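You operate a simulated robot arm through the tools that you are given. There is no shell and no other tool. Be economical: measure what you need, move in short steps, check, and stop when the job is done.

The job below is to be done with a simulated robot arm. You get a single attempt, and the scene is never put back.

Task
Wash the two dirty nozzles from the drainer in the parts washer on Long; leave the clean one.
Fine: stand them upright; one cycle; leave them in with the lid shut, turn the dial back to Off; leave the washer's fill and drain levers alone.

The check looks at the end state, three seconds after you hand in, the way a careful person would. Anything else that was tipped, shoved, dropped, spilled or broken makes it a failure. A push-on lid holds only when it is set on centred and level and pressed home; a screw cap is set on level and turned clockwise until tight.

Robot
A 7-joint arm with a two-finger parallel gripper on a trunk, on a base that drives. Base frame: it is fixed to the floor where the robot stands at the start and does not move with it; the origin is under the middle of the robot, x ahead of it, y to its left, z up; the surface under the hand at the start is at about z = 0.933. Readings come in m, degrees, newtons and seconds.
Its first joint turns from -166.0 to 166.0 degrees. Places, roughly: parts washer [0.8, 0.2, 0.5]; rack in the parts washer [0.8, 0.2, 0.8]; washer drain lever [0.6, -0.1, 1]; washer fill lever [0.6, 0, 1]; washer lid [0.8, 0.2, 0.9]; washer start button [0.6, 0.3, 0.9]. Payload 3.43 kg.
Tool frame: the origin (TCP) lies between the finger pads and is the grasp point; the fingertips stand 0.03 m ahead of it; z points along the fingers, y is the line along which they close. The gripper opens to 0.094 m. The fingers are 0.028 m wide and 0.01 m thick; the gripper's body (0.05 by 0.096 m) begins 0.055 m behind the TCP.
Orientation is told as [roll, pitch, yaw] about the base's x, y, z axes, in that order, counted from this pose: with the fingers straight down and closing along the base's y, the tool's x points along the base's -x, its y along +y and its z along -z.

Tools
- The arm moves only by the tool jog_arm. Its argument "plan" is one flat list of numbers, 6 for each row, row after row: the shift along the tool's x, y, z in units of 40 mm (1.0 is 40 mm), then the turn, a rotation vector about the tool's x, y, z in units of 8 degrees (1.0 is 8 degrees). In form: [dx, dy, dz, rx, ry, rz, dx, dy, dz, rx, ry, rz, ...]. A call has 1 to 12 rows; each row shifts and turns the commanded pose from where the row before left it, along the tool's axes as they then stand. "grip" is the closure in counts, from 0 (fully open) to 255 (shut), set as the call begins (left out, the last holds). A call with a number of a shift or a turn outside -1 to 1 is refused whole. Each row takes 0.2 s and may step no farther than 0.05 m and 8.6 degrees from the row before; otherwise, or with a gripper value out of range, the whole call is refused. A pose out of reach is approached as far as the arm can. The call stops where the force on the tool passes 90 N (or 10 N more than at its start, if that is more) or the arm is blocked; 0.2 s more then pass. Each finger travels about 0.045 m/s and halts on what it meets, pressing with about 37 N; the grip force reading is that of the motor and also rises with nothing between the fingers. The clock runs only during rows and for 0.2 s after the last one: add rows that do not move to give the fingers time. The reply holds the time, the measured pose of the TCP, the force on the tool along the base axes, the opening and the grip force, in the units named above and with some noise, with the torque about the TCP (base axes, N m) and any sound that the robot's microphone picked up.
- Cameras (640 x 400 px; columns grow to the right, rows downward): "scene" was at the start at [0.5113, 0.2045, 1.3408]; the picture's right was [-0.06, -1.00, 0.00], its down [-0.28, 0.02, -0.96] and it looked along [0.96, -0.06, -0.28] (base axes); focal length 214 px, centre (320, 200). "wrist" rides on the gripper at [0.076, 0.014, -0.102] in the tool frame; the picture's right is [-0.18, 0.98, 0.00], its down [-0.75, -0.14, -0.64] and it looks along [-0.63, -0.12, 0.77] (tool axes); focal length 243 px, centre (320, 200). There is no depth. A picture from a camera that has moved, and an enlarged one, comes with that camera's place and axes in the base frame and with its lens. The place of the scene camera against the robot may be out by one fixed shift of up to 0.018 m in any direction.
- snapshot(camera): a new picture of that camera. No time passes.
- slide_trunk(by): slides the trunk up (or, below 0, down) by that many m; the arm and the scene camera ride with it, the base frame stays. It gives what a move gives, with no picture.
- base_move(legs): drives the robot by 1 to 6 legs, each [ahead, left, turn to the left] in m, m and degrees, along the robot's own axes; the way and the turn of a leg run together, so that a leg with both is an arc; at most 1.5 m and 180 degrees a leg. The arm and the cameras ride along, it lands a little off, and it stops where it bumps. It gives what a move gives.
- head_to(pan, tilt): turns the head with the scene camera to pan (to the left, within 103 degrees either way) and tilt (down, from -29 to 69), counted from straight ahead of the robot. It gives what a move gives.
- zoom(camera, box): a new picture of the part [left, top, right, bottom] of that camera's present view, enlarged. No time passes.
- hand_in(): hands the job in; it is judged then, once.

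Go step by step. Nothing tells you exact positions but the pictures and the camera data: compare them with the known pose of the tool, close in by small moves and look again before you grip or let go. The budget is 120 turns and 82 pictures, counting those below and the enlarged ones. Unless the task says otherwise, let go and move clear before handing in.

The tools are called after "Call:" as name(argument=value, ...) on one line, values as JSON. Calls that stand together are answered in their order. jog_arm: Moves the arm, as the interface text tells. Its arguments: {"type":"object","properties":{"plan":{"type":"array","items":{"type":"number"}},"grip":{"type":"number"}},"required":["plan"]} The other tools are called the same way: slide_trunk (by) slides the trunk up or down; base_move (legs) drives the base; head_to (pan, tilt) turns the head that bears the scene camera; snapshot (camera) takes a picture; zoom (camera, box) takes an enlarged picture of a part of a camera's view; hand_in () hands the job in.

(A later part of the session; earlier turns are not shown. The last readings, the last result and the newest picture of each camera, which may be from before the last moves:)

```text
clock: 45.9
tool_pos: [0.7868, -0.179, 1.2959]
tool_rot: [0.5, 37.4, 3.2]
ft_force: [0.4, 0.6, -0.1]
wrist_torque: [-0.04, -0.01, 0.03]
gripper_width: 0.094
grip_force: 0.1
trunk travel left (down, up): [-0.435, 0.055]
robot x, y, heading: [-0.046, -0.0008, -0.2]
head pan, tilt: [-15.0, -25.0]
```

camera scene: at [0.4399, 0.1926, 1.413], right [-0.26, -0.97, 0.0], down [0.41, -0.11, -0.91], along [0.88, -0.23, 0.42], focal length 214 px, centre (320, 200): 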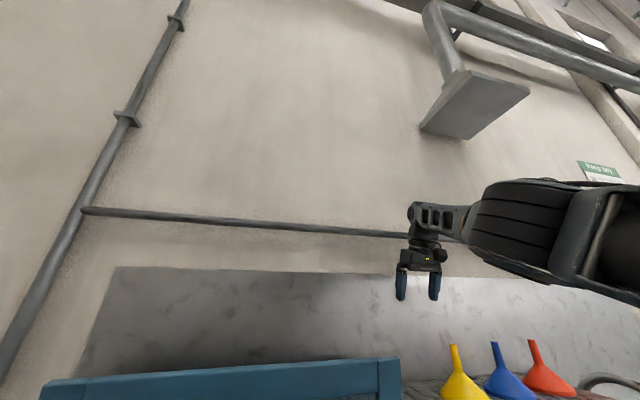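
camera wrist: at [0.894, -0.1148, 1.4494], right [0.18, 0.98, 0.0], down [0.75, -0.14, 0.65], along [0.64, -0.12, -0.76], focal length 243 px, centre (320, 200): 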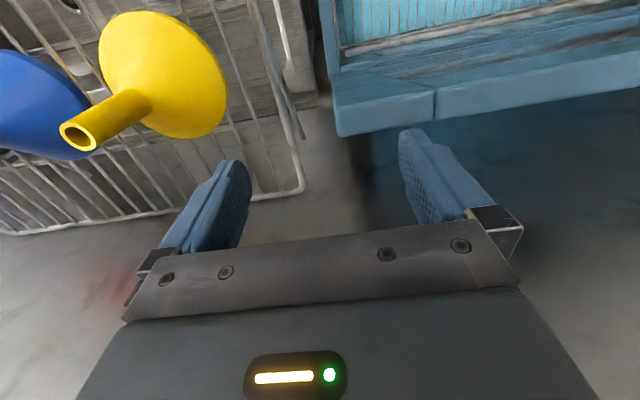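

Unstuck. I'll retreat toward the robot and straighten the tool.

Call:
jog_arm(plan=[0.8, 0, 0.6, 0, 0, 0, 0.8, 0, 0.6, 0, 0, 0, 0, 0, 0, 0, -1, 0, 0, 0, 0, 0, -1, 0, 0, 0, 0, 0, -1, 0, 0, 0, 0, 0, -1, 0, 0, 0, 0, 0, -0.65, 0])

Call:
head_to(pan=-20, tilt=35)

Call:
snapshot(camera="scene")

Call:
snapshot(camera="wrist")

```text
clock: 47.5
tool_pos: [0.7059, -0.1852, 1.3116]
tool_rot: [-0.3, -1.4, 2.7]
ft_force: [0.4, 0.1, -1.1]
wrist_torque: [-0.02, 0.02, 0.01]
gripper_width: 0.094
grip_force: 0.0
trunk travel left (down, up): [-0.435, 0.055]
robot x, y, heading: [-0.0452, 0.0006, 0.0]
head pan, tilt: [-15.0, -25.0]
```

```text
clock: 48.8
tool_pos: [0.7051, -0.1853, 1.3097]
tool_rot: [-0.3, -1.2, 2.5]
ft_force: [-0.1, 0.1, -0.2]
wrist_torque: [0.0, -0.04, -0.01]
gripper_width: 0.094
grip_force: 0.1
trunk travel left (down, up): [-0.435, 0.055]
robot x, y, heading: [-0.0479, -0.001, 0.5]
head pan, tilt: [-20.0, 35.0]
```

```text
53 pictures are left
camera scene: at [0.454, 0.1808, 1.3213], right [-0.34, -0.94, 0.0], down [-0.54, 0.2, -0.82], along [0.77, -0.28, -0.57], focal length 214 px, centre (320, 200)
```

scene: 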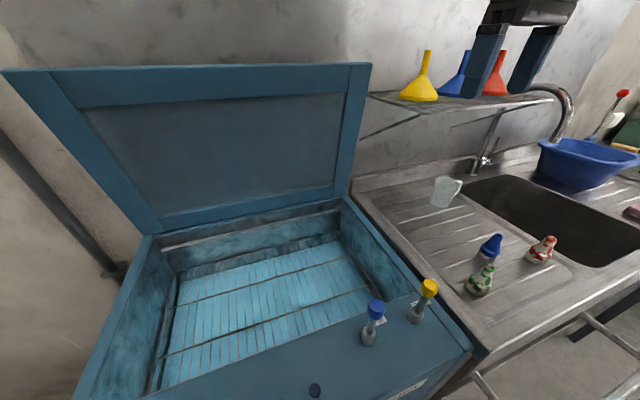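

```text
52 pictures are left
camera wrist: at [0.628, -0.1739, 1.4112], right [0.14, 0.99, 0.0], down [0.75, -0.1, 0.66], along [0.65, -0.09, -0.75], focal length 243 px, centre (320, 200)
```

wrist: 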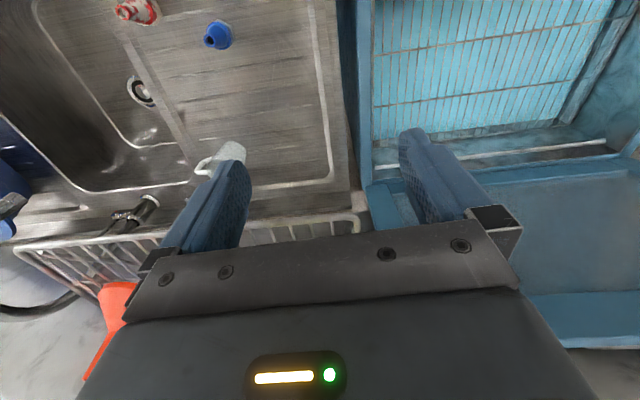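

The lid is still open and the arm is free. Now hover above the green nozzle (about 0.60, -0.235).

Call:
jog_arm(plan=[0.6, -0.25, 0.8, 0, 0.15, 0.3, 0.6, -0.25, 0.8, 0, 0, 0, 0.6, -0.25, 0.8, 0, 0, 0, 0.4, -0.25, 0.8, 0, 0, 0, 0.4, -0.25, 0.8, 0, 0, 0])

Call:
snapshot(camera="wrist")

Call:
head_to(pan=-40, tilt=45)

Call:
snapshot(camera="scene")

```text
clock: 50.0
tool_pos: [0.6027, -0.2352, 1.1508]
tool_rot: [-0.3, 0.0, 0.4]
ft_force: [0.4, 1.0, -0.4]
wrist_torque: [-0.02, 0.01, 0.0]
gripper_width: 0.0939
grip_force: 0.0
trunk travel left (down, up): [-0.435, 0.055]
robot x, y, heading: [-0.0476, -0.0026, 0.3]
head pan, tilt: [-20.0, 35.0]
```

```text
51 pictures are left
camera wrist: at [0.5269, -0.2203, 1.2536], right [0.18, 0.98, -0.01], down [0.75, -0.13, 0.64], along [0.63, -0.12, -0.77], focal length 243 px, centre (320, 200)
```

wrist: 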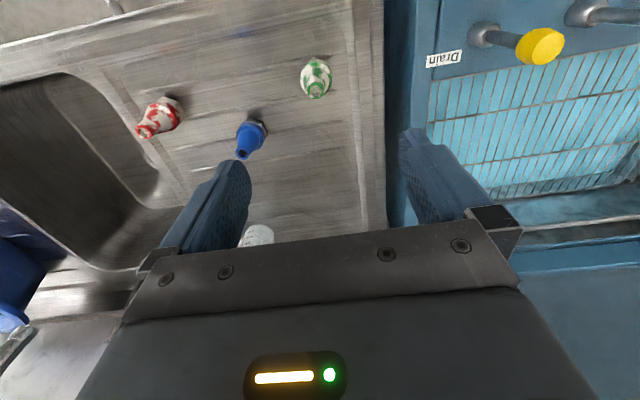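

```text
clock: 50.9
tool_pos: [0.6026, -0.2351, 1.1516]
tool_rot: [-0.3, 0.0, 0.2]
ft_force: [-1.0, -0.3, 0.2]
wrist_torque: [-0.01, 0.02, 0.02]
gripper_width: 0.094
grip_force: 0.1
trunk travel left (down, up): [-0.435, 0.055]
robot x, y, heading: [-0.047, 0.0013, 0.2]
head pan, tilt: [-40.0, 45.0]
```

```text
50 pictures are left
camera scene: at [0.4336, 0.1586, 1.3064], right [-0.64, -0.77, 0.0], down [-0.54, 0.45, -0.71], along [0.54, -0.45, -0.71], focal length 214 px, centre (320, 200)
```

scene: 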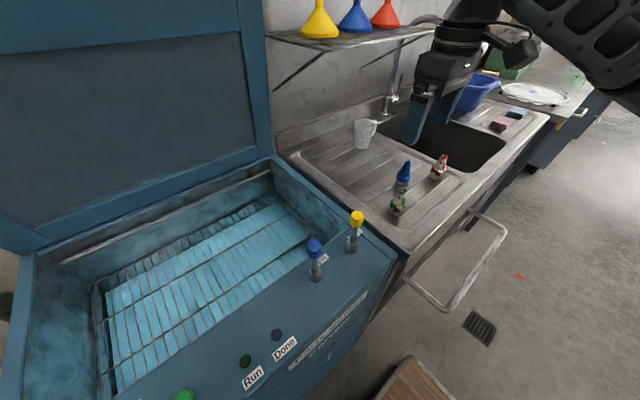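

Green nozzle is at about (0.598, -0.241), table about 0.884. I'll descend to just above it with a moderate opening and check.

Call:
jog_arm(plan=[0.1, -0.15, 0.9, 0, 0, 0, 0, 0, 0.9, 0, 0, 0, 0, 0, 0.9, 0, 0, 0, 0, 0, 0.8, 0, 0, 0], grip=70)

Call:
snapshot(camera="wrist")

Call:
zoom(camera="scene", box=[340, 110, 500, 210])

```text
clock: 51.9
tool_pos: [0.601, -0.2436, 1.0111]
tool_rot: [-0.2, 0.0, 0.2]
ft_force: [0.2, -0.3, 0.7]
wrist_torque: [0.01, 0.02, -0.04]
gripper_width: 0.0681
grip_force: 0.1
trunk travel left (down, up): [-0.435, 0.055]
robot x, y, heading: [-0.0433, -0.0012, 0.3]
head pan, tilt: [-40.0, 45.0]
```

```text
49 pictures are left
camera wrist: at [0.5252, -0.2284, 1.1133], right [0.18, 0.98, 0.0], down [0.75, -0.14, 0.64], along [0.63, -0.12, -0.77], focal length 243 px, centre (320, 200)
```

wrist: 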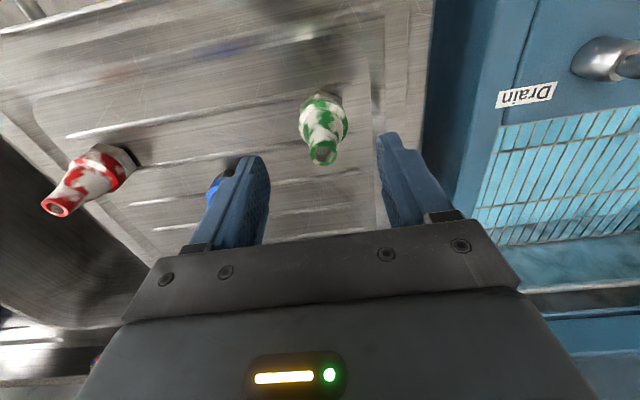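

```text
4.00 times, centred on (420, 160) of scene
camera zoom: at [0.4334, 0.1585, 1.3065], right [-0.64, -0.77, 0.0], down [-0.54, 0.45, -0.71], along [0.54, -0.45, -0.71], focal length 858 px, centre (-80, 360)
```

zoom: 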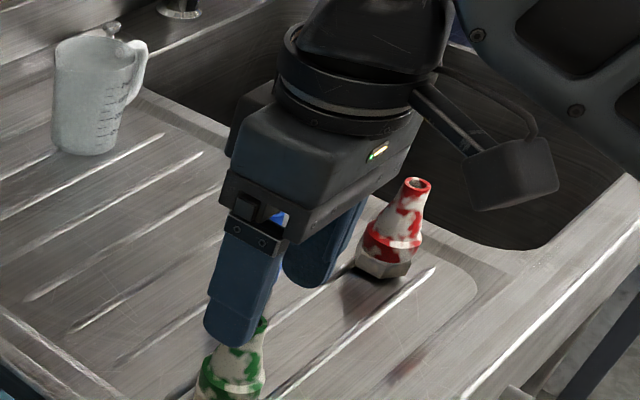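

The nozzle is centred between the fingers, about 9 cm tall. I'll descend and grip around the collar/hex.

Call:
jog_arm(plan=[0, 0.06, 0.75, 0, 0, 0, 0, 0, 0.7, 0, 0, 0, 0, 0, 0.65, 0, 0, 0])

Call:
snapshot(camera="wrist")

Call:
zoom(camera="scene", box=[340, 130, 500, 230])

```text
clock: 52.7
tool_pos: [0.6003, -0.2415, 0.9254]
tool_rot: [-0.3, 0.0, 0.3]
ft_force: [-0.8, 0.0, 0.8]
wrist_torque: [-0.01, 0.02, -0.02]
gripper_width: 0.0685
grip_force: 0.1
trunk travel left (down, up): [-0.435, 0.055]
robot x, y, heading: [-0.0467, 0.0005, 0.1]
head pan, tilt: [-40.0, 45.0]
```

```text
47 pictures are left
camera wrist: at [0.5249, -0.2267, 1.0283], right [0.18, 0.98, 0.0], down [0.75, -0.13, 0.64], along [0.63, -0.12, -0.77], focal length 243 px, centre (320, 200)
```

wrist: 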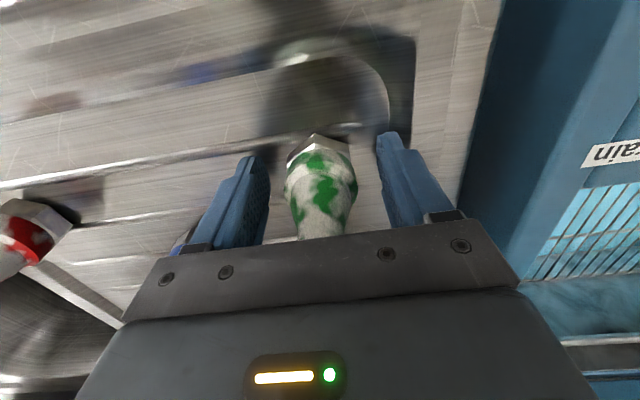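

```text
4.00 times, centred on (420, 180) of scene
camera zoom: at [0.4335, 0.1585, 1.3065], right [-0.64, -0.77, 0.0], down [-0.54, 0.45, -0.71], along [0.54, -0.45, -0.71], focal length 858 px, centre (-80, 280)
```

zoom: 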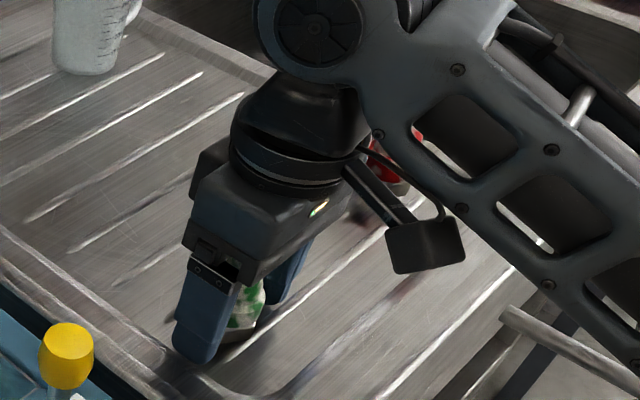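

Fingers straddle the collar and hex base. Closing.

Call:
jog_arm(plan=[0, 0, 0, 0, 0, 0, 0, 0, 0, 0, 0, 0, 0, 0, 0, 0, 0, 0, 0, 0, 0, 0, 0, 0], grip=255)

Call:
snapshot(camera="wrist")

```text
clock: 53.7
tool_pos: [0.5995, -0.2414, 0.9251]
tool_rot: [-0.4, 0.0, 0.2]
ft_force: [-0.2, 0.3, -0.3]
wrist_torque: [0.0, -0.01, -0.04]
gripper_width: 0.0423
grip_force: 37.1
trunk travel left (down, up): [-0.435, 0.055]
robot x, y, heading: [-0.0431, 0.0016, 0.2]
head pan, tilt: [-40.0, 45.0]
```

```text
45 pictures are left
camera wrist: at [0.525, -0.2266, 1.0284], right [0.18, 0.98, 0.0], down [0.75, -0.13, 0.64], along [0.63, -0.12, -0.77], focal length 243 px, centre (320, 200)
```

wrist: 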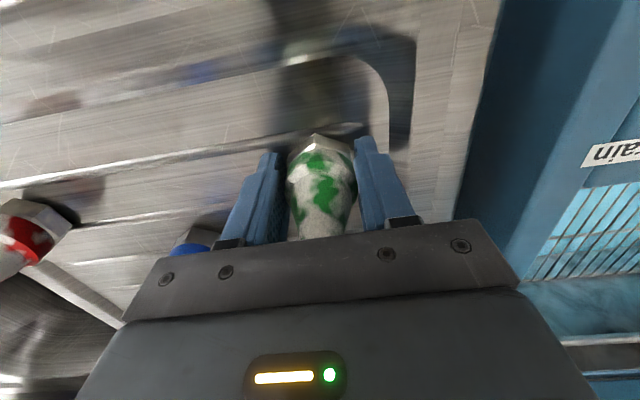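

Held. Lift up and look into the washer's rack.

Call:
jog_arm(plan=[0, 0, -0.5, 0, 0, 0, 0, 0, -1, 0, 0, 0, 0, 0, -1, 0, 0, 0, 0, 0, -1, 0, 0, 0, 0, 0, -1, 0, 0, 0, 0, 0, -1, 0, 0, 0, 0, 0, -1, 0, 0, 0])

Call:
head_to(pan=0, tilt=60)

Call:
snapshot(camera="scene")

```text
clock: 55.3
tool_pos: [0.5989, -0.2382, 1.1855]
tool_rot: [-0.1, 0.0, 0.2]
ft_force: [-0.1, -0.7, -0.8]
wrist_torque: [-0.02, 0.0, -0.02]
gripper_width: 0.0422
grip_force: 37.2
trunk travel left (down, up): [-0.435, 0.055]
robot x, y, heading: [-0.0469, -0.0018, 0.3]
head pan, tilt: [-40.0, 45.0]
```

```text
clock: 56.3
tool_pos: [0.5988, -0.2384, 1.1853]
tool_rot: [-0.3, 0.0, 0.2]
ft_force: [0.8, -0.2, -0.5]
wrist_torque: [-0.05, 0.0, 0.0]
gripper_width: 0.0424
grip_force: 37.1
trunk travel left (down, up): [-0.435, 0.055]
robot x, y, heading: [-0.0475, -0.0015, 0.1]
head pan, tilt: [0.0, 60.0]
```

```text
44 pictures are left
camera scene: at [0.4378, 0.2108, 1.2869], right [0.0, -1.0, 0.0], down [-0.87, 0.0, -0.5], along [0.5, 0.0, -0.87], focal length 214 px, centre (320, 200)
```

scene: 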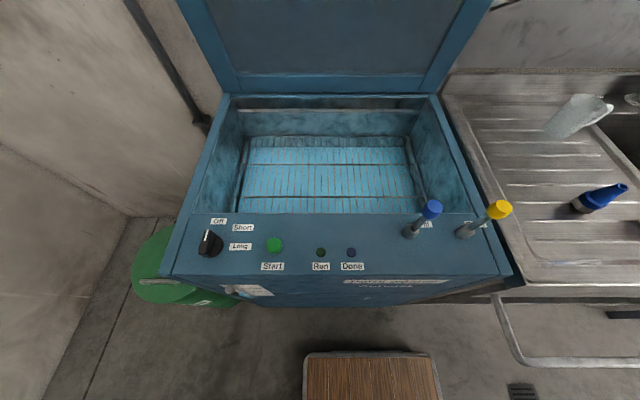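

Call:
zoom(camera="scene", box=[220, 110, 452, 255])

```text
2.76 times, centred on (336, 182) of scene
camera zoom: at [0.4378, 0.2108, 1.2869], right [0.0, -1.0, 0.0], down [-0.87, 0.0, -0.5], along [0.5, 0.0, -0.87], focal length 592 px, centre (276, 248)
```

zoom: 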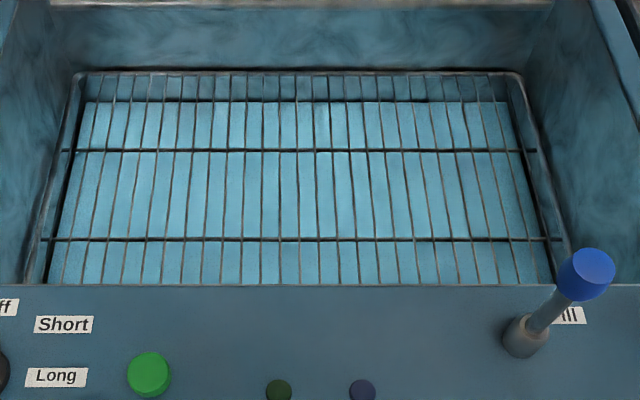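

The rack is a mesh of rods along x with cross bars at about x=0.73 and 0.84. I'll carry the green nozzle to (0.79, 0.12) above it.

Call:
jog_arm(plan=[-0.53, 1, 0, 0, 0, 0, -0.53, 1, 0, 0, 0, 0, -0.53, 1, 0, 0, 0, 0, -0.53, 1, 0, 0, 0, 0, -0.53, 1, 0, 0, 0, 0, -0.53, 1, 0, 0, 0, 0, -0.53, 1, 0, 0, 0, 0, -0.53, 1, 0, 0, 0, 0, -0.53, 0.95, 0, 0, 0, 0, 0, 0, 0.8, 0, 0, 0, 0, 0, 0.8, 0, 0, 0, 0, 0, 0.8, 0, 0, 0])

Call:
snapshot(camera="wrist")

Call:
snapshot(camera="scene")

```text
clock: 58.9
tool_pos: [0.7888, 0.1187, 1.0887]
tool_rot: [-0.3, 0.0, 0.4]
ft_force: [0.1, 0.0, -0.7]
wrist_torque: [0.01, 0.0, 0.0]
gripper_width: 0.0426
grip_force: 36.9
trunk travel left (down, up): [-0.435, 0.055]
robot x, y, heading: [-0.0444, 0.001, -0.0]
head pan, tilt: [0.0, 60.0]
```

```text
42 pictures are left
camera wrist: at [0.7131, 0.1327, 1.1908], right [0.18, 0.98, -0.01], down [0.75, -0.13, 0.64], along [0.63, -0.12, -0.77], focal length 243 px, centre (320, 200)
```

wrist: 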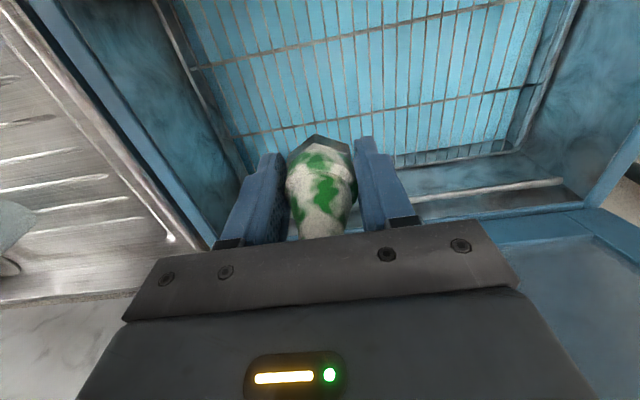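

```text
41 pictures are left
camera scene: at [0.4377, 0.2111, 1.287], right [0.0, -1.0, 0.0], down [-0.87, 0.0, -0.5], along [0.5, 0.0, -0.87], focal length 214 px, centre (320, 200)
```

scene: 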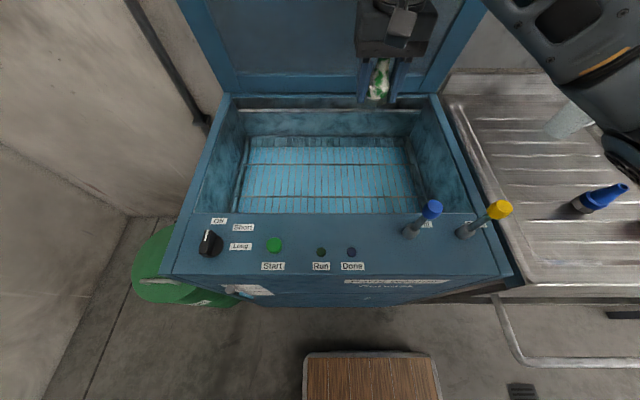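

Call:
jog_arm(plan=[0, 0, 1, 0, 0, 0, 0, 0, 1, 0, 0, 0, 0, 0, 1, 0, 0, 0, 0, 0, 1, 0, 0, 0, 0, 0, 0.8, 0, 0, 0, 0, 0, 0.5, 0, 0, 0])

Call:
snapshot(camera="wrist")

Call:
zoom(camera="scene", box=[260, 80, 420, 180])

```text
clock: 60.5
tool_pos: [0.8531, 0.0401, 0.8659]
tool_rot: [-0.9, 0.1, -5.2]
ft_force: [-0.2, 0.6, -0.7]
wrist_torque: [-0.02, 0.03, 0.03]
gripper_width: 0.0426
grip_force: 37.3
trunk travel left (down, up): [-0.435, 0.055]
robot x, y, heading: [0.0083, -0.0071, -4.0]
head pan, tilt: [0.0, 60.0]
stopped in row 6: the arm was blocked; the commanded pose is now the measured one
```

```text
40 pictures are left
camera wrist: at [0.7794, 0.0623, 0.9685], right [0.27, 0.96, -0.01], down [0.74, -0.2, 0.64], along [0.61, -0.19, -0.77], focal length 243 px, centre (320, 200)
```

wrist: 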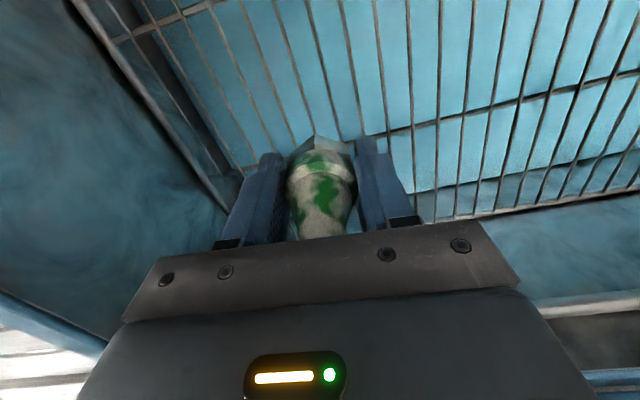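

```text
4.00 times, centred on (340, 130) of scene
camera zoom: at [0.5075, 0.1631, 1.2817], right [-0.07, -1.0, 0.0], down [-0.87, 0.06, -0.5], along [0.5, -0.03, -0.87], focal length 858 px, centre (240, 480)
```

zoom: 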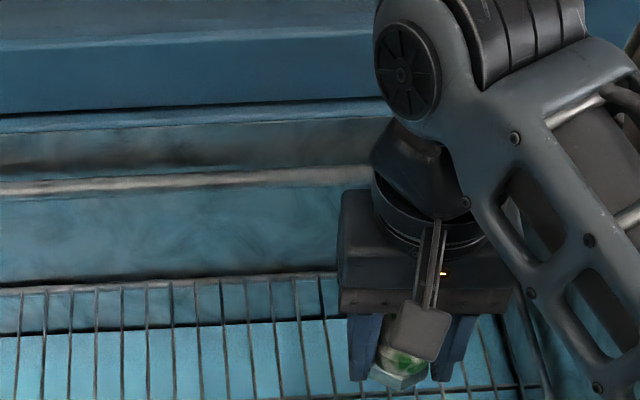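

The arm got blocked and the base shifted; a link probably touched something. Check the full scene at once.

Call:
snapshot(camera="scene")

```text
38 pictures are left
camera scene: at [0.5075, 0.1631, 1.2817], right [-0.07, -1.0, 0.0], down [-0.87, 0.06, -0.5], along [0.5, -0.03, -0.87], focal length 214 px, centre (320, 200)
```

scene: 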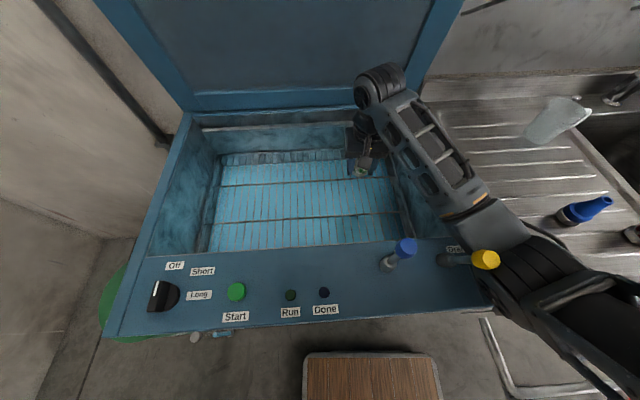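

The elbow hangs low and has pressed against the yellow drain lever, which seems nudged toward the robot. I'll raise the arm straight back up and inspect the lever.

Call:
jog_arm(plan=[0, 0, -0.5, 0, 0, 0, 0, 0, -1, 0, 0, 0, 0, 0, -1, 0, 0, 0, 0, 0, -1, 0, 0, 0, 0, 0, -1, 0, 0, 0, 0, 0, -1, 0, 0, 0])

Call:
snapshot(camera="scene")

```text
clock: 61.9
tool_pos: [0.8504, 0.0478, 1.0949]
tool_rot: [-0.9, 0.0, -4.9]
ft_force: [-0.1, -0.5, -0.7]
wrist_torque: [0.02, 0.0, -0.02]
gripper_width: 0.0425
grip_force: 36.7
trunk travel left (down, up): [-0.435, 0.055]
robot x, y, heading: [0.0048, -0.0075, -4.1]
head pan, tilt: [0.0, 60.0]
```

```text
37 pictures are left
camera scene: at [0.5046, 0.1674, 1.2869], right [-0.07, -1.0, 0.0], down [-0.86, 0.06, -0.5], along [0.5, -0.03, -0.87], focal length 214 px, centre (320, 200)
```

scene: 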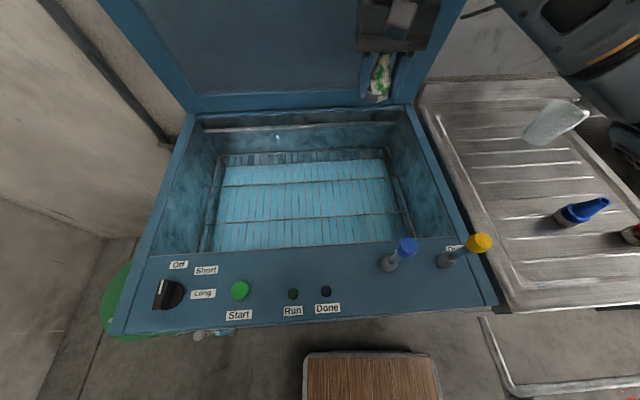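

The drain lever sprang back to its place. I'll back the base up and raise the trunk so the arm is more stretched and the elbow stays higher.

Call:
base_move(legs=[[-0.115, 0, 4.1]])

Call:
slide_trunk(by=0.05)

```text
clock: 63.1
tool_pos: [0.7312, 0.1166, 1.0952]
tool_rot: [-0.9, -0.1, -0.6]
ft_force: [-0.7, 0.0, -1.7]
wrist_torque: [-0.01, -0.01, 0.0]
gripper_width: 0.0427
grip_force: 37.2
trunk travel left (down, up): [-0.435, 0.055]
robot x, y, heading: [-0.1097, -0.0071, 0.5]
head pan, tilt: [0.0, 60.0]
```

```text
clock: 64.1
tool_pos: [0.7308, 0.115, 1.1459]
tool_rot: [-0.9, -0.1, -0.7]
ft_force: [-0.8, 0.0, -1.9]
wrist_torque: [-0.02, 0.0, -0.02]
gripper_width: 0.0426
grip_force: 36.9
trunk travel left (down, up): [-0.485, 0.005]
robot x, y, heading: [-0.1098, -0.0082, 0.5]
head pan, tilt: [0.0, 60.0]
```

Call:
jog_arm(plan=[-0.75, 0.7, 0, -0.11, 0, 0, -0.7, 0.7, 0, 0, 0, 0, 0, 0, 1, 0, 0, 0, 0, 0, 1, 0, 0, 0, 0, 0, 1, 0, 0, 0, 0, 0, 1, 0, 0, 0])

Call:
snapshot(camera="scene")

```text
clock: 65.5
tool_pos: [0.7894, 0.1718, 0.9839]
tool_rot: [0.0, -0.2, -0.7]
ft_force: [-0.3, -0.2, -0.6]
wrist_torque: [0.01, 0.0, 0.04]
gripper_width: 0.0428
grip_force: 37.1
trunk travel left (down, up): [-0.485, 0.005]
robot x, y, heading: [-0.1083, -0.0073, 0.5]
head pan, tilt: [0.0, 60.0]
```

```text
36 pictures are left
camera scene: at [0.376, 0.2083, 1.337], right [0.01, -1.0, 0.0], down [-0.87, -0.01, -0.5], along [0.5, 0.0, -0.87], focal length 214 px, centre (320, 200)
```

scene: 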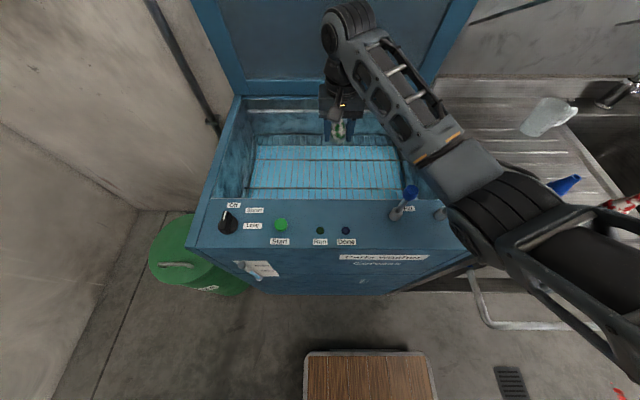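

The elbow is right above the drain lever, so going down here is not safe. I'll go back up and try the -90° wrist turn, where the forearm came from above earlier.

Call:
jog_arm(plan=[0, 0, -1, 0, 0, 0, 0, 0, -1, 0, 0, 0, 0, 0, -1, 0, 0, 0, 0, 0, -1, 0, 0, 0, 0, 0, 0, 0, 0, 1, 0, 0, 0, 0, 0, 1, 0, 0, 0, 0, 0, 1, 0, 0, 0, 0, 0, 1, 0, 0, 0, 0, 0, 1, 0, 0, 0, 0, 0, 1])

Call:
snapshot(camera="scene")

```text
clock: 67.7
tool_pos: [0.7893, 0.1707, 1.145]
tool_rot: [0.1, -0.1, -48.8]
ft_force: [-1.1, -0.1, -1.5]
wrist_torque: [0.02, 0.02, 0.02]
gripper_width: 0.0427
grip_force: 37.1
trunk travel left (down, up): [-0.485, 0.005]
robot x, y, heading: [-0.1088, -0.0052, 0.5]
head pan, tilt: [0.0, 60.0]
```

```text
35 pictures are left
camera scene: at [0.3761, 0.2085, 1.3369], right [0.01, -1.0, 0.0], down [-0.87, -0.01, -0.5], along [0.5, 0.0, -0.87], focal length 214 px, centre (320, 200)
```

scene: 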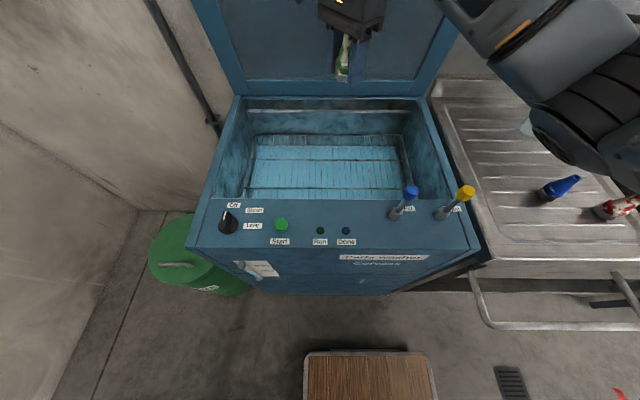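

Call:
jog_arm(plan=[0, 0, 0, 0, 0, 1, 0, 0, 0, 0, 0, 1, 0, 0, 0, 0, 0, 1, 0, 0, 0, 0, 0, 1, 0, 0, 0, 0, 0, 1])

Call:
snapshot(camera="scene")

```text
clock: 68.9
tool_pos: [0.7887, 0.1732, 1.1443]
tool_rot: [0.1, 0.0, -88.9]
ft_force: [-0.3, -0.5, -1.1]
wrist_torque: [-0.01, -0.04, -0.02]
gripper_width: 0.0426
grip_force: 37.2
trunk travel left (down, up): [-0.485, 0.005]
robot x, y, heading: [-0.1057, -0.0067, 0.4]
head pan, tilt: [0.0, 60.0]
```

```text
34 pictures are left
camera scene: at [0.3761, 0.2085, 1.3369], right [0.01, -1.0, 0.0], down [-0.87, -0.01, -0.5], along [0.5, 0.0, -0.87], focal length 214 px, centre (320, 200)
```

scene: 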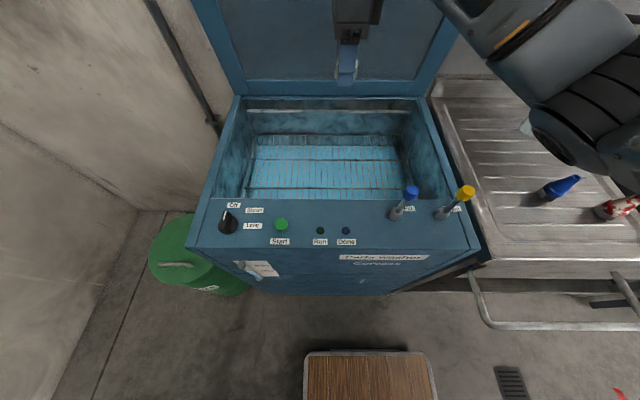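

Only the last joint turned; the elbow stays low on the right. I'll shift the robot 13 cm right so the elbow hangs beside the washer rather than over the levers, and place nearer the right of the rack.

Call:
base_move(legs=[[0, -0.13, 0]])

Call:
snapshot(camera="scene")

```text
clock: 70.1
tool_pos: [0.7895, 0.0437, 1.1439]
tool_rot: [0.3, 0.0, -88.7]
ft_force: [-0.1, 1.4, 0.4]
wrist_torque: [-0.01, -0.03, 0.03]
gripper_width: 0.0426
grip_force: 37.1
trunk travel left (down, up): [-0.485, 0.005]
robot x, y, heading: [-0.1061, -0.134, 0.7]
head pan, tilt: [0.0, 60.0]
```

```text
33 pictures are left
camera scene: at [0.3772, 0.0805, 1.3369], right [0.01, -1.0, 0.0], down [-0.87, -0.01, -0.5], along [0.5, 0.0, -0.87], focal length 214 px, centre (320, 200)
```

scene: 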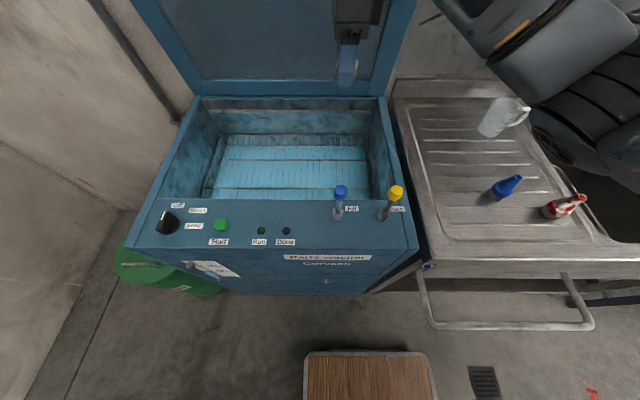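

Call:
jog_arm(plan=[0.7, -0.1, 0, 0, 0, 0, 0.4, -0.1, 0, 0, 0, 0, 0, 0, 1, 0, 0, 0, 0, 0, 1, 0, 0, 0, 0, 0, 1, 0, 0, 0, 0, 0, 1, 0, 0, 0])

Call:
snapshot(camera="scene")

```text
clock: 71.5
tool_pos: [0.7826, 0.0883, 0.9827]
tool_rot: [0.2, 0.0, -88.8]
ft_force: [0.4, -0.3, 0.0]
wrist_torque: [-0.01, 0.0, 0.01]
gripper_width: 0.0426
grip_force: 37.2
trunk travel left (down, up): [-0.485, 0.005]
robot x, y, heading: [-0.1058, -0.1346, 0.7]
head pan, tilt: [0.0, 60.0]
```

```text
32 pictures are left
camera scene: at [0.3772, 0.0801, 1.337], right [0.01, -1.0, 0.0], down [-0.87, -0.01, -0.5], along [0.5, 0.0, -0.87], focal length 214 px, centre (320, 200)
```

scene: 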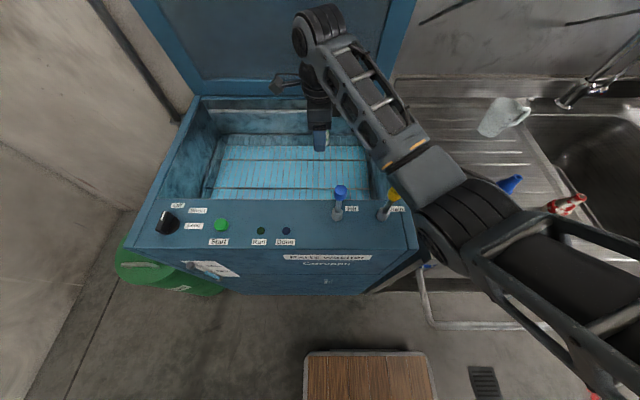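

The elbow is still low beside the lever. Better: back the robot off so the arm works nearly stretched (elbow higher and in front of the washer). Raise first, then drive back.

Call:
jog_arm(plan=[0, 0, -1, 0, 0, 0, 0, 0, -1, 0, 0, 0, 0, 0, -1, 0, 0, 0, 0, 0, -1, 0, 0, 0])

Call:
base_move(legs=[[-0.1, 0.08, 0]])

Call:
jog_arm(plan=[-0.3, 0.9, 0, 0, 0, 0, -0.3, 0.9, 0, 0, 0, 0, -0.3, 0.7, 0, 0, 0, 0, 0, 0, 0.8, 0, 0, 0, 0, 0, 0.8, 0, 0, 0, 0, 0, 0.8, 0, 0, 0])

Call:
snapshot(camera="scene")

```text
clock: 72.5
tool_pos: [0.7822, 0.0867, 1.1439]
tool_rot: [0.1, 0.1, -88.7]
ft_force: [0.4, 0.3, -0.9]
wrist_torque: [-0.01, 0.05, -0.02]
gripper_width: 0.0421
grip_force: 36.6
trunk travel left (down, up): [-0.485, 0.005]
robot x, y, heading: [-0.1063, -0.1362, 0.2]
head pan, tilt: [0.0, 60.0]
```

```text
clock: 73.8
tool_pos: [0.6818, 0.1662, 1.1427]
tool_rot: [0.1, 0.1, -88.7]
ft_force: [-0.7, -0.8, -0.7]
wrist_torque: [0.01, 0.0, 0.01]
gripper_width: 0.0422
grip_force: 37.4
trunk travel left (down, up): [-0.485, 0.005]
robot x, y, heading: [-0.2082, -0.0539, 0.4]
head pan, tilt: [0.0, 60.0]
```

```text
clock: 75.2
tool_pos: [0.7824, 0.1318, 1.0476]
tool_rot: [0.2, 0.0, -88.6]
ft_force: [-0.7, -0.3, 0.3]
wrist_torque: [-0.01, 0.01, -0.03]
gripper_width: 0.0423
grip_force: 37.0
trunk travel left (down, up): [-0.485, 0.005]
robot x, y, heading: [-0.2092, -0.0548, -0.1]
head pan, tilt: [0.0, 60.0]
```

```text
31 pictures are left
camera scene: at [0.2762, 0.1592, 1.337], right [0.01, -1.0, 0.0], down [-0.87, 0.0, -0.5], along [0.5, 0.0, -0.87], focal length 214 px, centre (320, 200)
```

scene: 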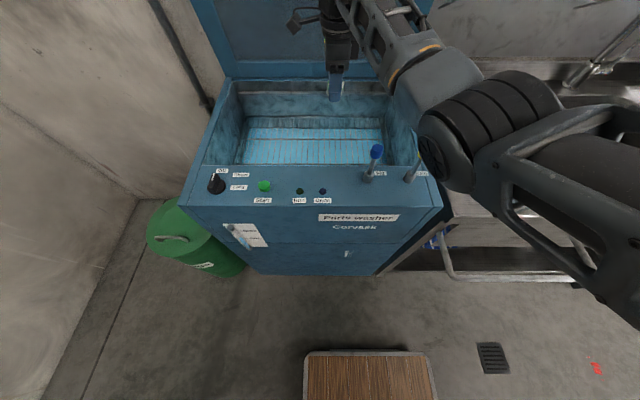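

Much better: elbow higher and in front of the washer. Continue down in steps.

Call:
jog_arm(plan=[0, 0, 0.9, 0, 0, 0, 0, 0, 0.9, 0, 0, 0, 0, 0, 0.7, 0, 0, 0])

Call:
snapshot(camera="scene")

```text
clock: 76.0
tool_pos: [0.7832, 0.131, 0.9467]
tool_rot: [0.1, -0.1, -88.7]
ft_force: [0.5, -0.1, -1.2]
wrist_torque: [0.03, -0.01, 0.0]
gripper_width: 0.0419
grip_force: 36.5
trunk travel left (down, up): [-0.485, 0.005]
robot x, y, heading: [-0.2071, -0.0556, 0.4]
head pan, tilt: [0.0, 60.0]
```

```text
30 pictures are left
camera scene: at [0.2762, 0.1592, 1.337], right [0.01, -1.0, 0.0], down [-0.87, 0.0, -0.5], along [0.5, 0.0, -0.87], focal length 214 px, centre (320, 200)
```

scene: 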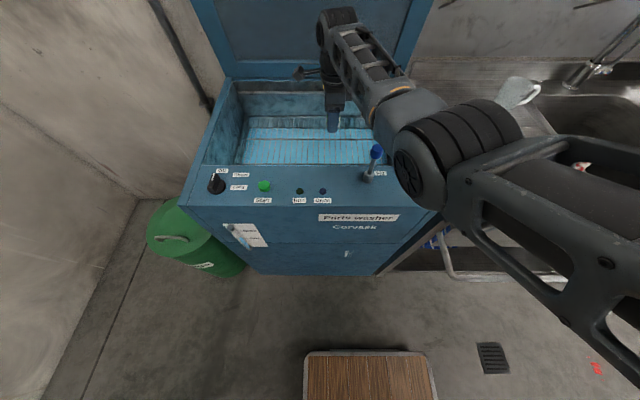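

Call:
jog_arm(plan=[0, 0, 0.9, 0, 0, 0, 0, 0, 0.9, 0, 0, 0, 0, 0, 0.2, 0, 0, 0])

Call:
snapshot(camera="scene")

Call:
snapshot(camera="wrist")

```text
clock: 76.8
tool_pos: [0.7795, 0.1303, 0.8694]
tool_rot: [0.4, 0.1, -88.7]
ft_force: [0.1, -0.2, 0.1]
wrist_torque: [-0.02, -0.01, 0.0]
gripper_width: 0.0422
grip_force: 37.2
out of reach, approached as far as the arm can: row 2
trunk travel left (down, up): [-0.485, 0.005]
robot x, y, heading: [-0.2074, -0.0531, 0.5]
head pan, tilt: [0.0, 60.0]
```

```text
29 pictures are left
camera scene: at [0.2763, 0.1592, 1.3369], right [0.01, -1.0, 0.0], down [-0.87, 0.0, -0.5], along [0.5, 0.0, -0.87], focal length 214 px, centre (320, 200)
```

scene: 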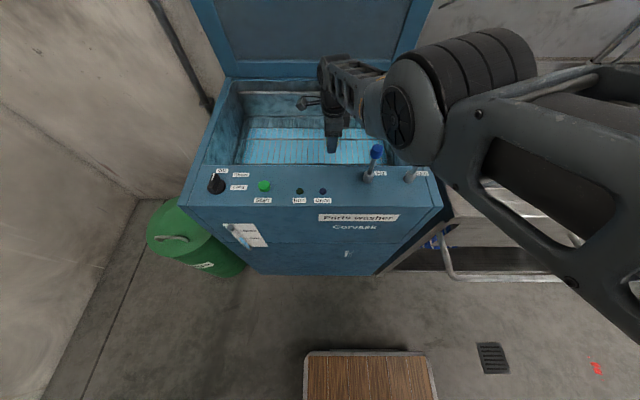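

```text
28 pictures are left
camera wrist: at [0.7917, 0.2068, 0.9717], right [0.99, -0.16, 0.0], down [-0.13, -0.76, 0.64], along [-0.1, -0.63, -0.77], focal length 243 px, centre (320, 200)
```

wrist: 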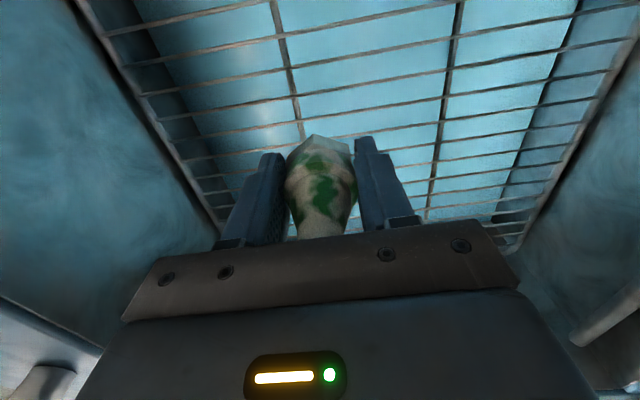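

The elbow is now well clear. Cross bars look to be near x=0.758 and 0.88, so I'll drive 4 cm ahead to centre between them, then zoom on the rods.

Call:
base_move(legs=[[0.04, 0, 0]])

Call:
zoom(camera="wrist", box=[200, 20, 520, 220])

```text
clock: 77.7
tool_pos: [0.8185, 0.129, 0.87]
tool_rot: [0.4, -0.1, -88.7]
ft_force: [-0.3, 0.1, -0.6]
wrist_torque: [0.0, -0.03, 0.0]
gripper_width: 0.0425
grip_force: 37.5
trunk travel left (down, up): [-0.485, 0.005]
robot x, y, heading: [-0.1719, -0.0525, 0.6]
head pan, tilt: [0.0, 60.0]
```

```text
2.00 times, centred on (360, 120) of wrist
camera zoom: at [0.8313, 0.2067, 0.9721], right [0.99, -0.16, 0.0], down [-0.13, -0.76, 0.64], along [-0.1, -0.63, -0.77], focal length 485 px, centre (240, 360)
```

zoom: 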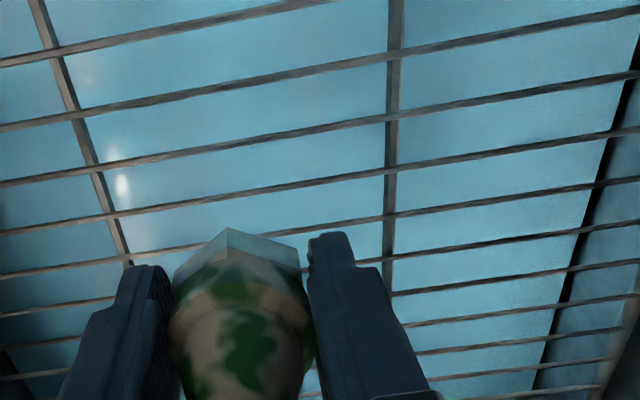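

The rods lie on top of the cross bars, and the nozzle is between them. Lower with the trunk, watching force.

Call:
slide_trunk(by=-0.03)

Call:
zoom(camera="wrist", box=[200, 20, 520, 220])

```text
clock: 78.4
tool_pos: [0.819, 0.1306, 0.8387]
tool_rot: [0.2, 0.0, -88.8]
ft_force: [0.2, -0.5, -0.4]
wrist_torque: [0.0, 0.03, 0.01]
gripper_width: 0.0422
grip_force: 37.0
trunk travel left (down, up): [-0.455, 0.035]
robot x, y, heading: [-0.1667, -0.0568, 0.2]
head pan, tilt: [0.0, 60.0]
```

```text
2.00 times, centred on (360, 120) of wrist
camera zoom: at [0.8315, 0.2067, 0.9419], right [0.99, -0.16, 0.0], down [-0.13, -0.76, 0.64], along [-0.1, -0.63, -0.77], focal length 485 px, centre (240, 360)
```

zoom: 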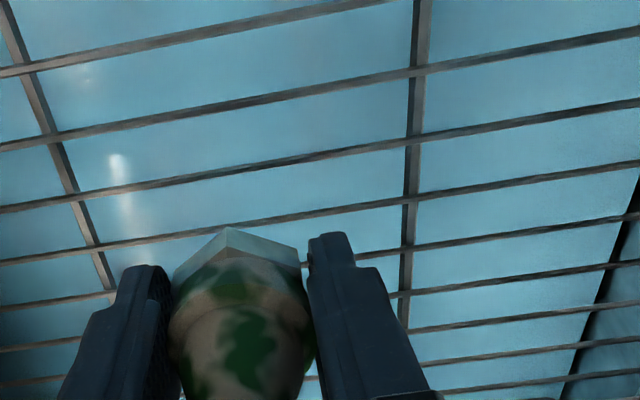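

Call:
slide_trunk(by=-0.012)

Call:
slide_trunk(by=-0.006)

```text
clock: 79.0
tool_pos: [0.8187, 0.13, 0.8266]
tool_rot: [0.2, 0.0, -88.7]
ft_force: [0.5, 0.9, -1.0]
wrist_torque: [-0.01, 0.01, 0.0]
gripper_width: 0.0413
grip_force: 37.0
trunk travel left (down, up): [-0.443, 0.047]
robot x, y, heading: [-0.1672, -0.0533, 0.1]
head pan, tilt: [0.0, 60.0]
```

```text
clock: 79.6
tool_pos: [0.8195, 0.1307, 0.8232]
tool_rot: [0.2, -0.1, -88.6]
ft_force: [-0.2, 0.5, 0.1]
wrist_torque: [-0.01, -0.03, 0.0]
gripper_width: 0.0413
grip_force: 37.0
trunk travel left (down, up): [-0.437, 0.053]
robot x, y, heading: [-0.1629, -0.0533, 0.6]
head pan, tilt: [0.0, 60.0]
```

Call:
slide_trunk(by=-0.004)

Call:
zoom(camera="wrist", box=[240, 90, 400, 190])

```text
clock: 80.1
tool_pos: [0.818, 0.1294, 0.8175]
tool_rot: [0.2, 0.0, -88.7]
ft_force: [-0.4, -0.2, -0.4]
wrist_torque: [-0.03, 0.01, -0.02]
gripper_width: 0.0414
grip_force: 36.5
trunk travel left (down, up): [-0.433, 0.057]
robot x, y, heading: [-0.1668, -0.0553, 0.4]
head pan, tilt: [0.0, 60.0]
```

```text
4.00 times, centred on (320, 140) of wrist
camera zoom: at [0.8315, 0.2067, 0.9198], right [0.99, -0.16, 0.0], down [-0.13, -0.76, 0.64], along [-0.1, -0.63, -0.77], focal length 970 px, centre (320, 440)
```

zoom: 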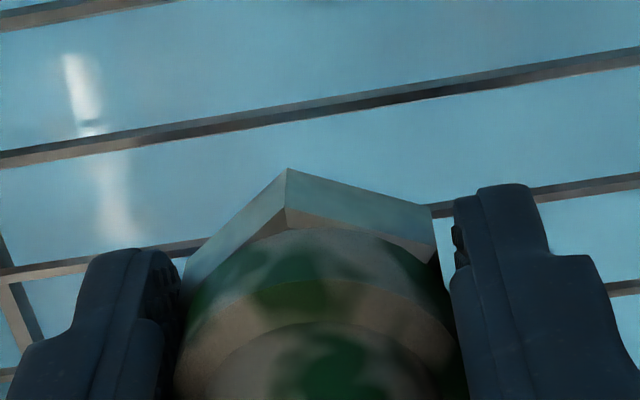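

Call:
slide_trunk(by=-0.005)

Call:
slide_trunk(by=-0.005)

```text
clock: 80.7
tool_pos: [0.8182, 0.1301, 0.8119]
tool_rot: [0.2, 0.0, -88.7]
ft_force: [-0.5, -0.3, -0.3]
wrist_torque: [0.0, 0.02, -0.01]
gripper_width: 0.0412
grip_force: 36.9
trunk travel left (down, up): [-0.428, 0.062]
robot x, y, heading: [-0.1703, -0.0568, 0.5]
head pan, tilt: [0.0, 60.0]
```

```text
clock: 81.2
tool_pos: [0.8186, 0.1302, 0.8064]
tool_rot: [0.1, 0.1, -88.7]
ft_force: [0.6, 0.2, -0.9]
wrist_torque: [0.03, -0.02, 0.01]
gripper_width: 0.041
grip_force: 36.7
trunk travel left (down, up): [-0.423, 0.067]
robot x, y, heading: [-0.1691, -0.0529, 0.3]
head pan, tilt: [0.0, 60.0]
```

Call:
zoom(camera="wrist", box=[240, 90, 400, 190])

```text
4.00 times, centred on (320, 140) of wrist
camera zoom: at [0.8315, 0.2067, 0.9098], right [0.99, -0.16, 0.0], down [-0.13, -0.76, 0.64], along [-0.1, -0.63, -0.77], focal length 970 px, centre (320, 440)
```

zoom: 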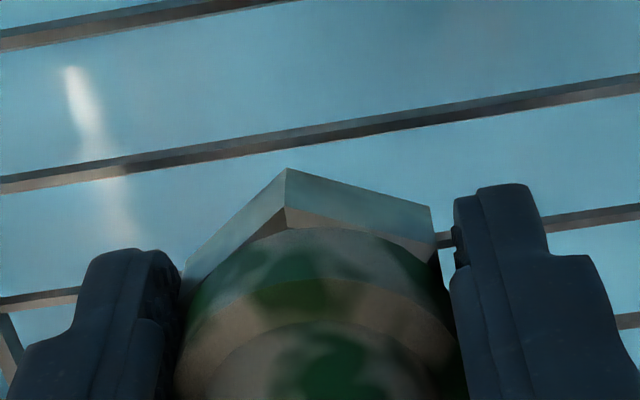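

Call:
slide_trunk(by=-0.005)

Call:
slide_trunk(by=-0.004)

```text
clock: 81.7
tool_pos: [0.8182, 0.1295, 0.8046]
tool_rot: [0.3, 0.1, -88.7]
ft_force: [-12.1, -3.0, 24.9]
wrist_torque: [-0.28, 1.01, 0.02]
gripper_width: 0.0415
grip_force: 36.9
trunk travel left (down, up): [-0.418, 0.072]
robot x, y, heading: [-0.1744, -0.0557, 0.4]
head pan, tilt: [0.0, 60.0]
```

```text
clock: 82.3
tool_pos: [0.8186, 0.1293, 0.8056]
tool_rot: [0.5, 0.1, -88.7]
ft_force: [-26.5, -8.0, 68.6]
wrist_torque: [-0.54, 2.54, 0.12]
gripper_width: 0.0417
grip_force: 38.0
trunk travel left (down, up): [-0.414, 0.076]
robot x, y, heading: [-0.1648, -0.0533, -0.0]
head pan, tilt: [0.0, 60.0]
```

Contact. I'll relieve the pressure slightly and release slowly.

Call:
slide_trunk(by=0.006)

Call:
zoom(camera="wrist", box=[240, 90, 400, 190])

```text
clock: 82.8
tool_pos: [0.8177, 0.1304, 0.8056]
tool_rot: [0.3, 0.2, -88.7]
ft_force: [-5.5, -2.0, 32.4]
wrist_torque: [-0.27, 0.97, 0.08]
gripper_width: 0.0411
grip_force: 37.3
trunk travel left (down, up): [-0.42, 0.07]
robot x, y, heading: [-0.1645, -0.0573, 0.2]
head pan, tilt: [0.0, 60.0]
```

```text
4.00 times, centred on (320, 140) of wrist
camera zoom: at [0.8313, 0.2067, 0.9078], right [0.99, -0.16, 0.01], down [-0.13, -0.76, 0.64], along [-0.1, -0.63, -0.77], focal length 970 px, centre (320, 440)
```

zoom: 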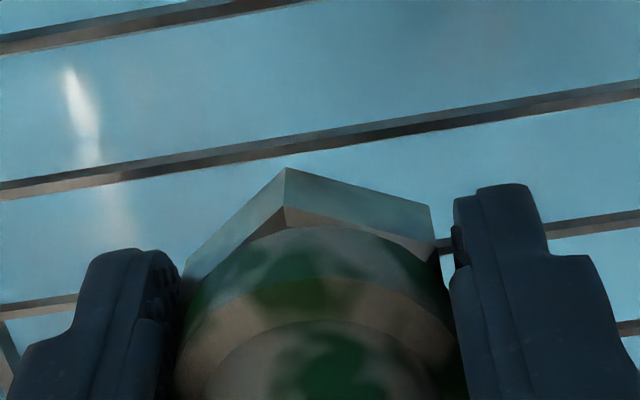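

Call:
jog_arm(plan=[0, 0, -0.05, 0, 0, 0, 0, 0, 0, 0, 0, 0, 0, 0, 0, 0, 0, 0], grip=115)

Call:
snapshot(camera="wrist")

```text
clock: 83.6
tool_pos: [0.8177, 0.1295, 0.8048]
tool_rot: [0.1, 0.0, -88.7]
ft_force: [6.1, 0.3, 6.8]
wrist_torque: [-0.01, 0.01, 0.0]
gripper_width: 0.0477
grip_force: 0.1
trunk travel left (down, up): [-0.42, 0.07]
robot x, y, heading: [-0.1659, -0.052, 0.4]
head pan, tilt: [0.0, 60.0]
```

```text
22 pictures are left
camera wrist: at [0.8309, 0.2064, 0.9076], right [0.99, -0.16, 0.0], down [-0.13, -0.76, 0.64], along [-0.1, -0.63, -0.77], focal length 243 px, centre (320, 200)
```

wrist: 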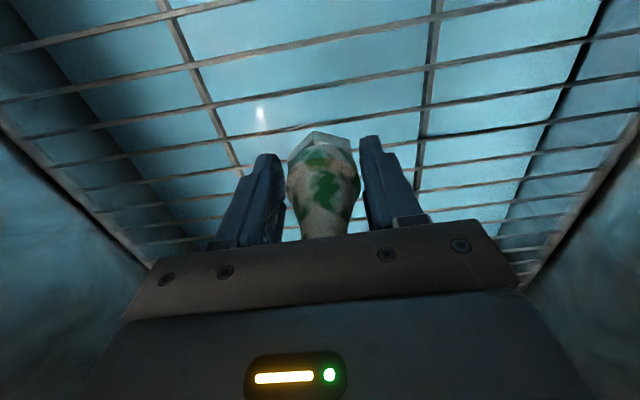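

The green nozzle stands on the rack. Open a little more and rise with trunk then arm.

Call:
jog_arm(plan=[0, 0, 0, 0, 0, 0, 0, 0, 0, 0, 0, 0], grip=80)

Call:
slide_trunk(by=0.068)

Call:
jog_arm(plan=[0, 0, -0.8, 0, 0, 0, 0, 0, -0.8, 0, 0, 0, 0, 0, -1, 0, 0, 0, 0, 0, -1, 0, 0, 0, 0, 0, -1, 0, 0, 0, 0, 0, -1, 0, 0, 0, 0, 0, -1, 0, 0, 0])

Call:
snapshot(camera="scene")

```text
clock: 84.2
tool_pos: [0.8187, 0.1285, 0.8047]
tool_rot: [0.1, 0.1, -88.8]
ft_force: [-0.7, -1.6, 2.4]
wrist_torque: [-0.01, 0.1, 0.03]
gripper_width: 0.0646
grip_force: 0.6
trunk travel left (down, up): [-0.42, 0.07]
robot x, y, heading: [-0.1676, -0.0529, 0.5]
head pan, tilt: [0.0, 60.0]
```

```text
clock: 85.3
tool_pos: [0.8182, 0.1303, 0.8743]
tool_rot: [0.2, 0.1, -88.7]
ft_force: [0.8, 0.4, -0.3]
wrist_torque: [-0.03, -0.01, 0.01]
gripper_width: 0.0644
grip_force: 0.0
trunk travel left (down, up): [-0.488, 0.002]
robot x, y, heading: [-0.168, -0.0547, 0.4]
head pan, tilt: [0.0, 60.0]
```

```text
clock: 86.9
tool_pos: [0.872, 0.1435, 1.1256]
tool_rot: [0.0, 0.0, -88.7]
ft_force: [0.2, -0.4, -1.0]
wrist_torque: [-0.03, -0.04, 0.01]
gripper_width: 0.0644
grip_force: 0.2
out of reach, approached as far as the arm can: row 1, 2, 3, 4, 5, 6, 7
trunk travel left (down, up): [-0.488, 0.002]
robot x, y, heading: [-0.1677, -0.052, 0.3]
head pan, tilt: [0.0, 60.0]
```

```text
21 pictures are left
camera scene: at [0.3162, 0.1594, 1.3398], right [0.01, -1.0, 0.0], down [-0.87, 0.0, -0.5], along [0.5, 0.0, -0.87], focal length 214 px, centre (320, 200)
```

scene: 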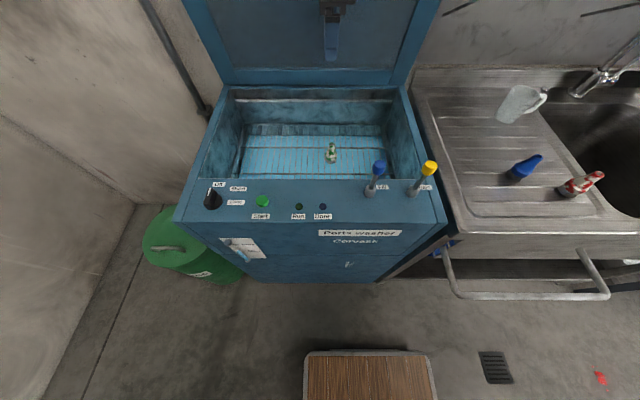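

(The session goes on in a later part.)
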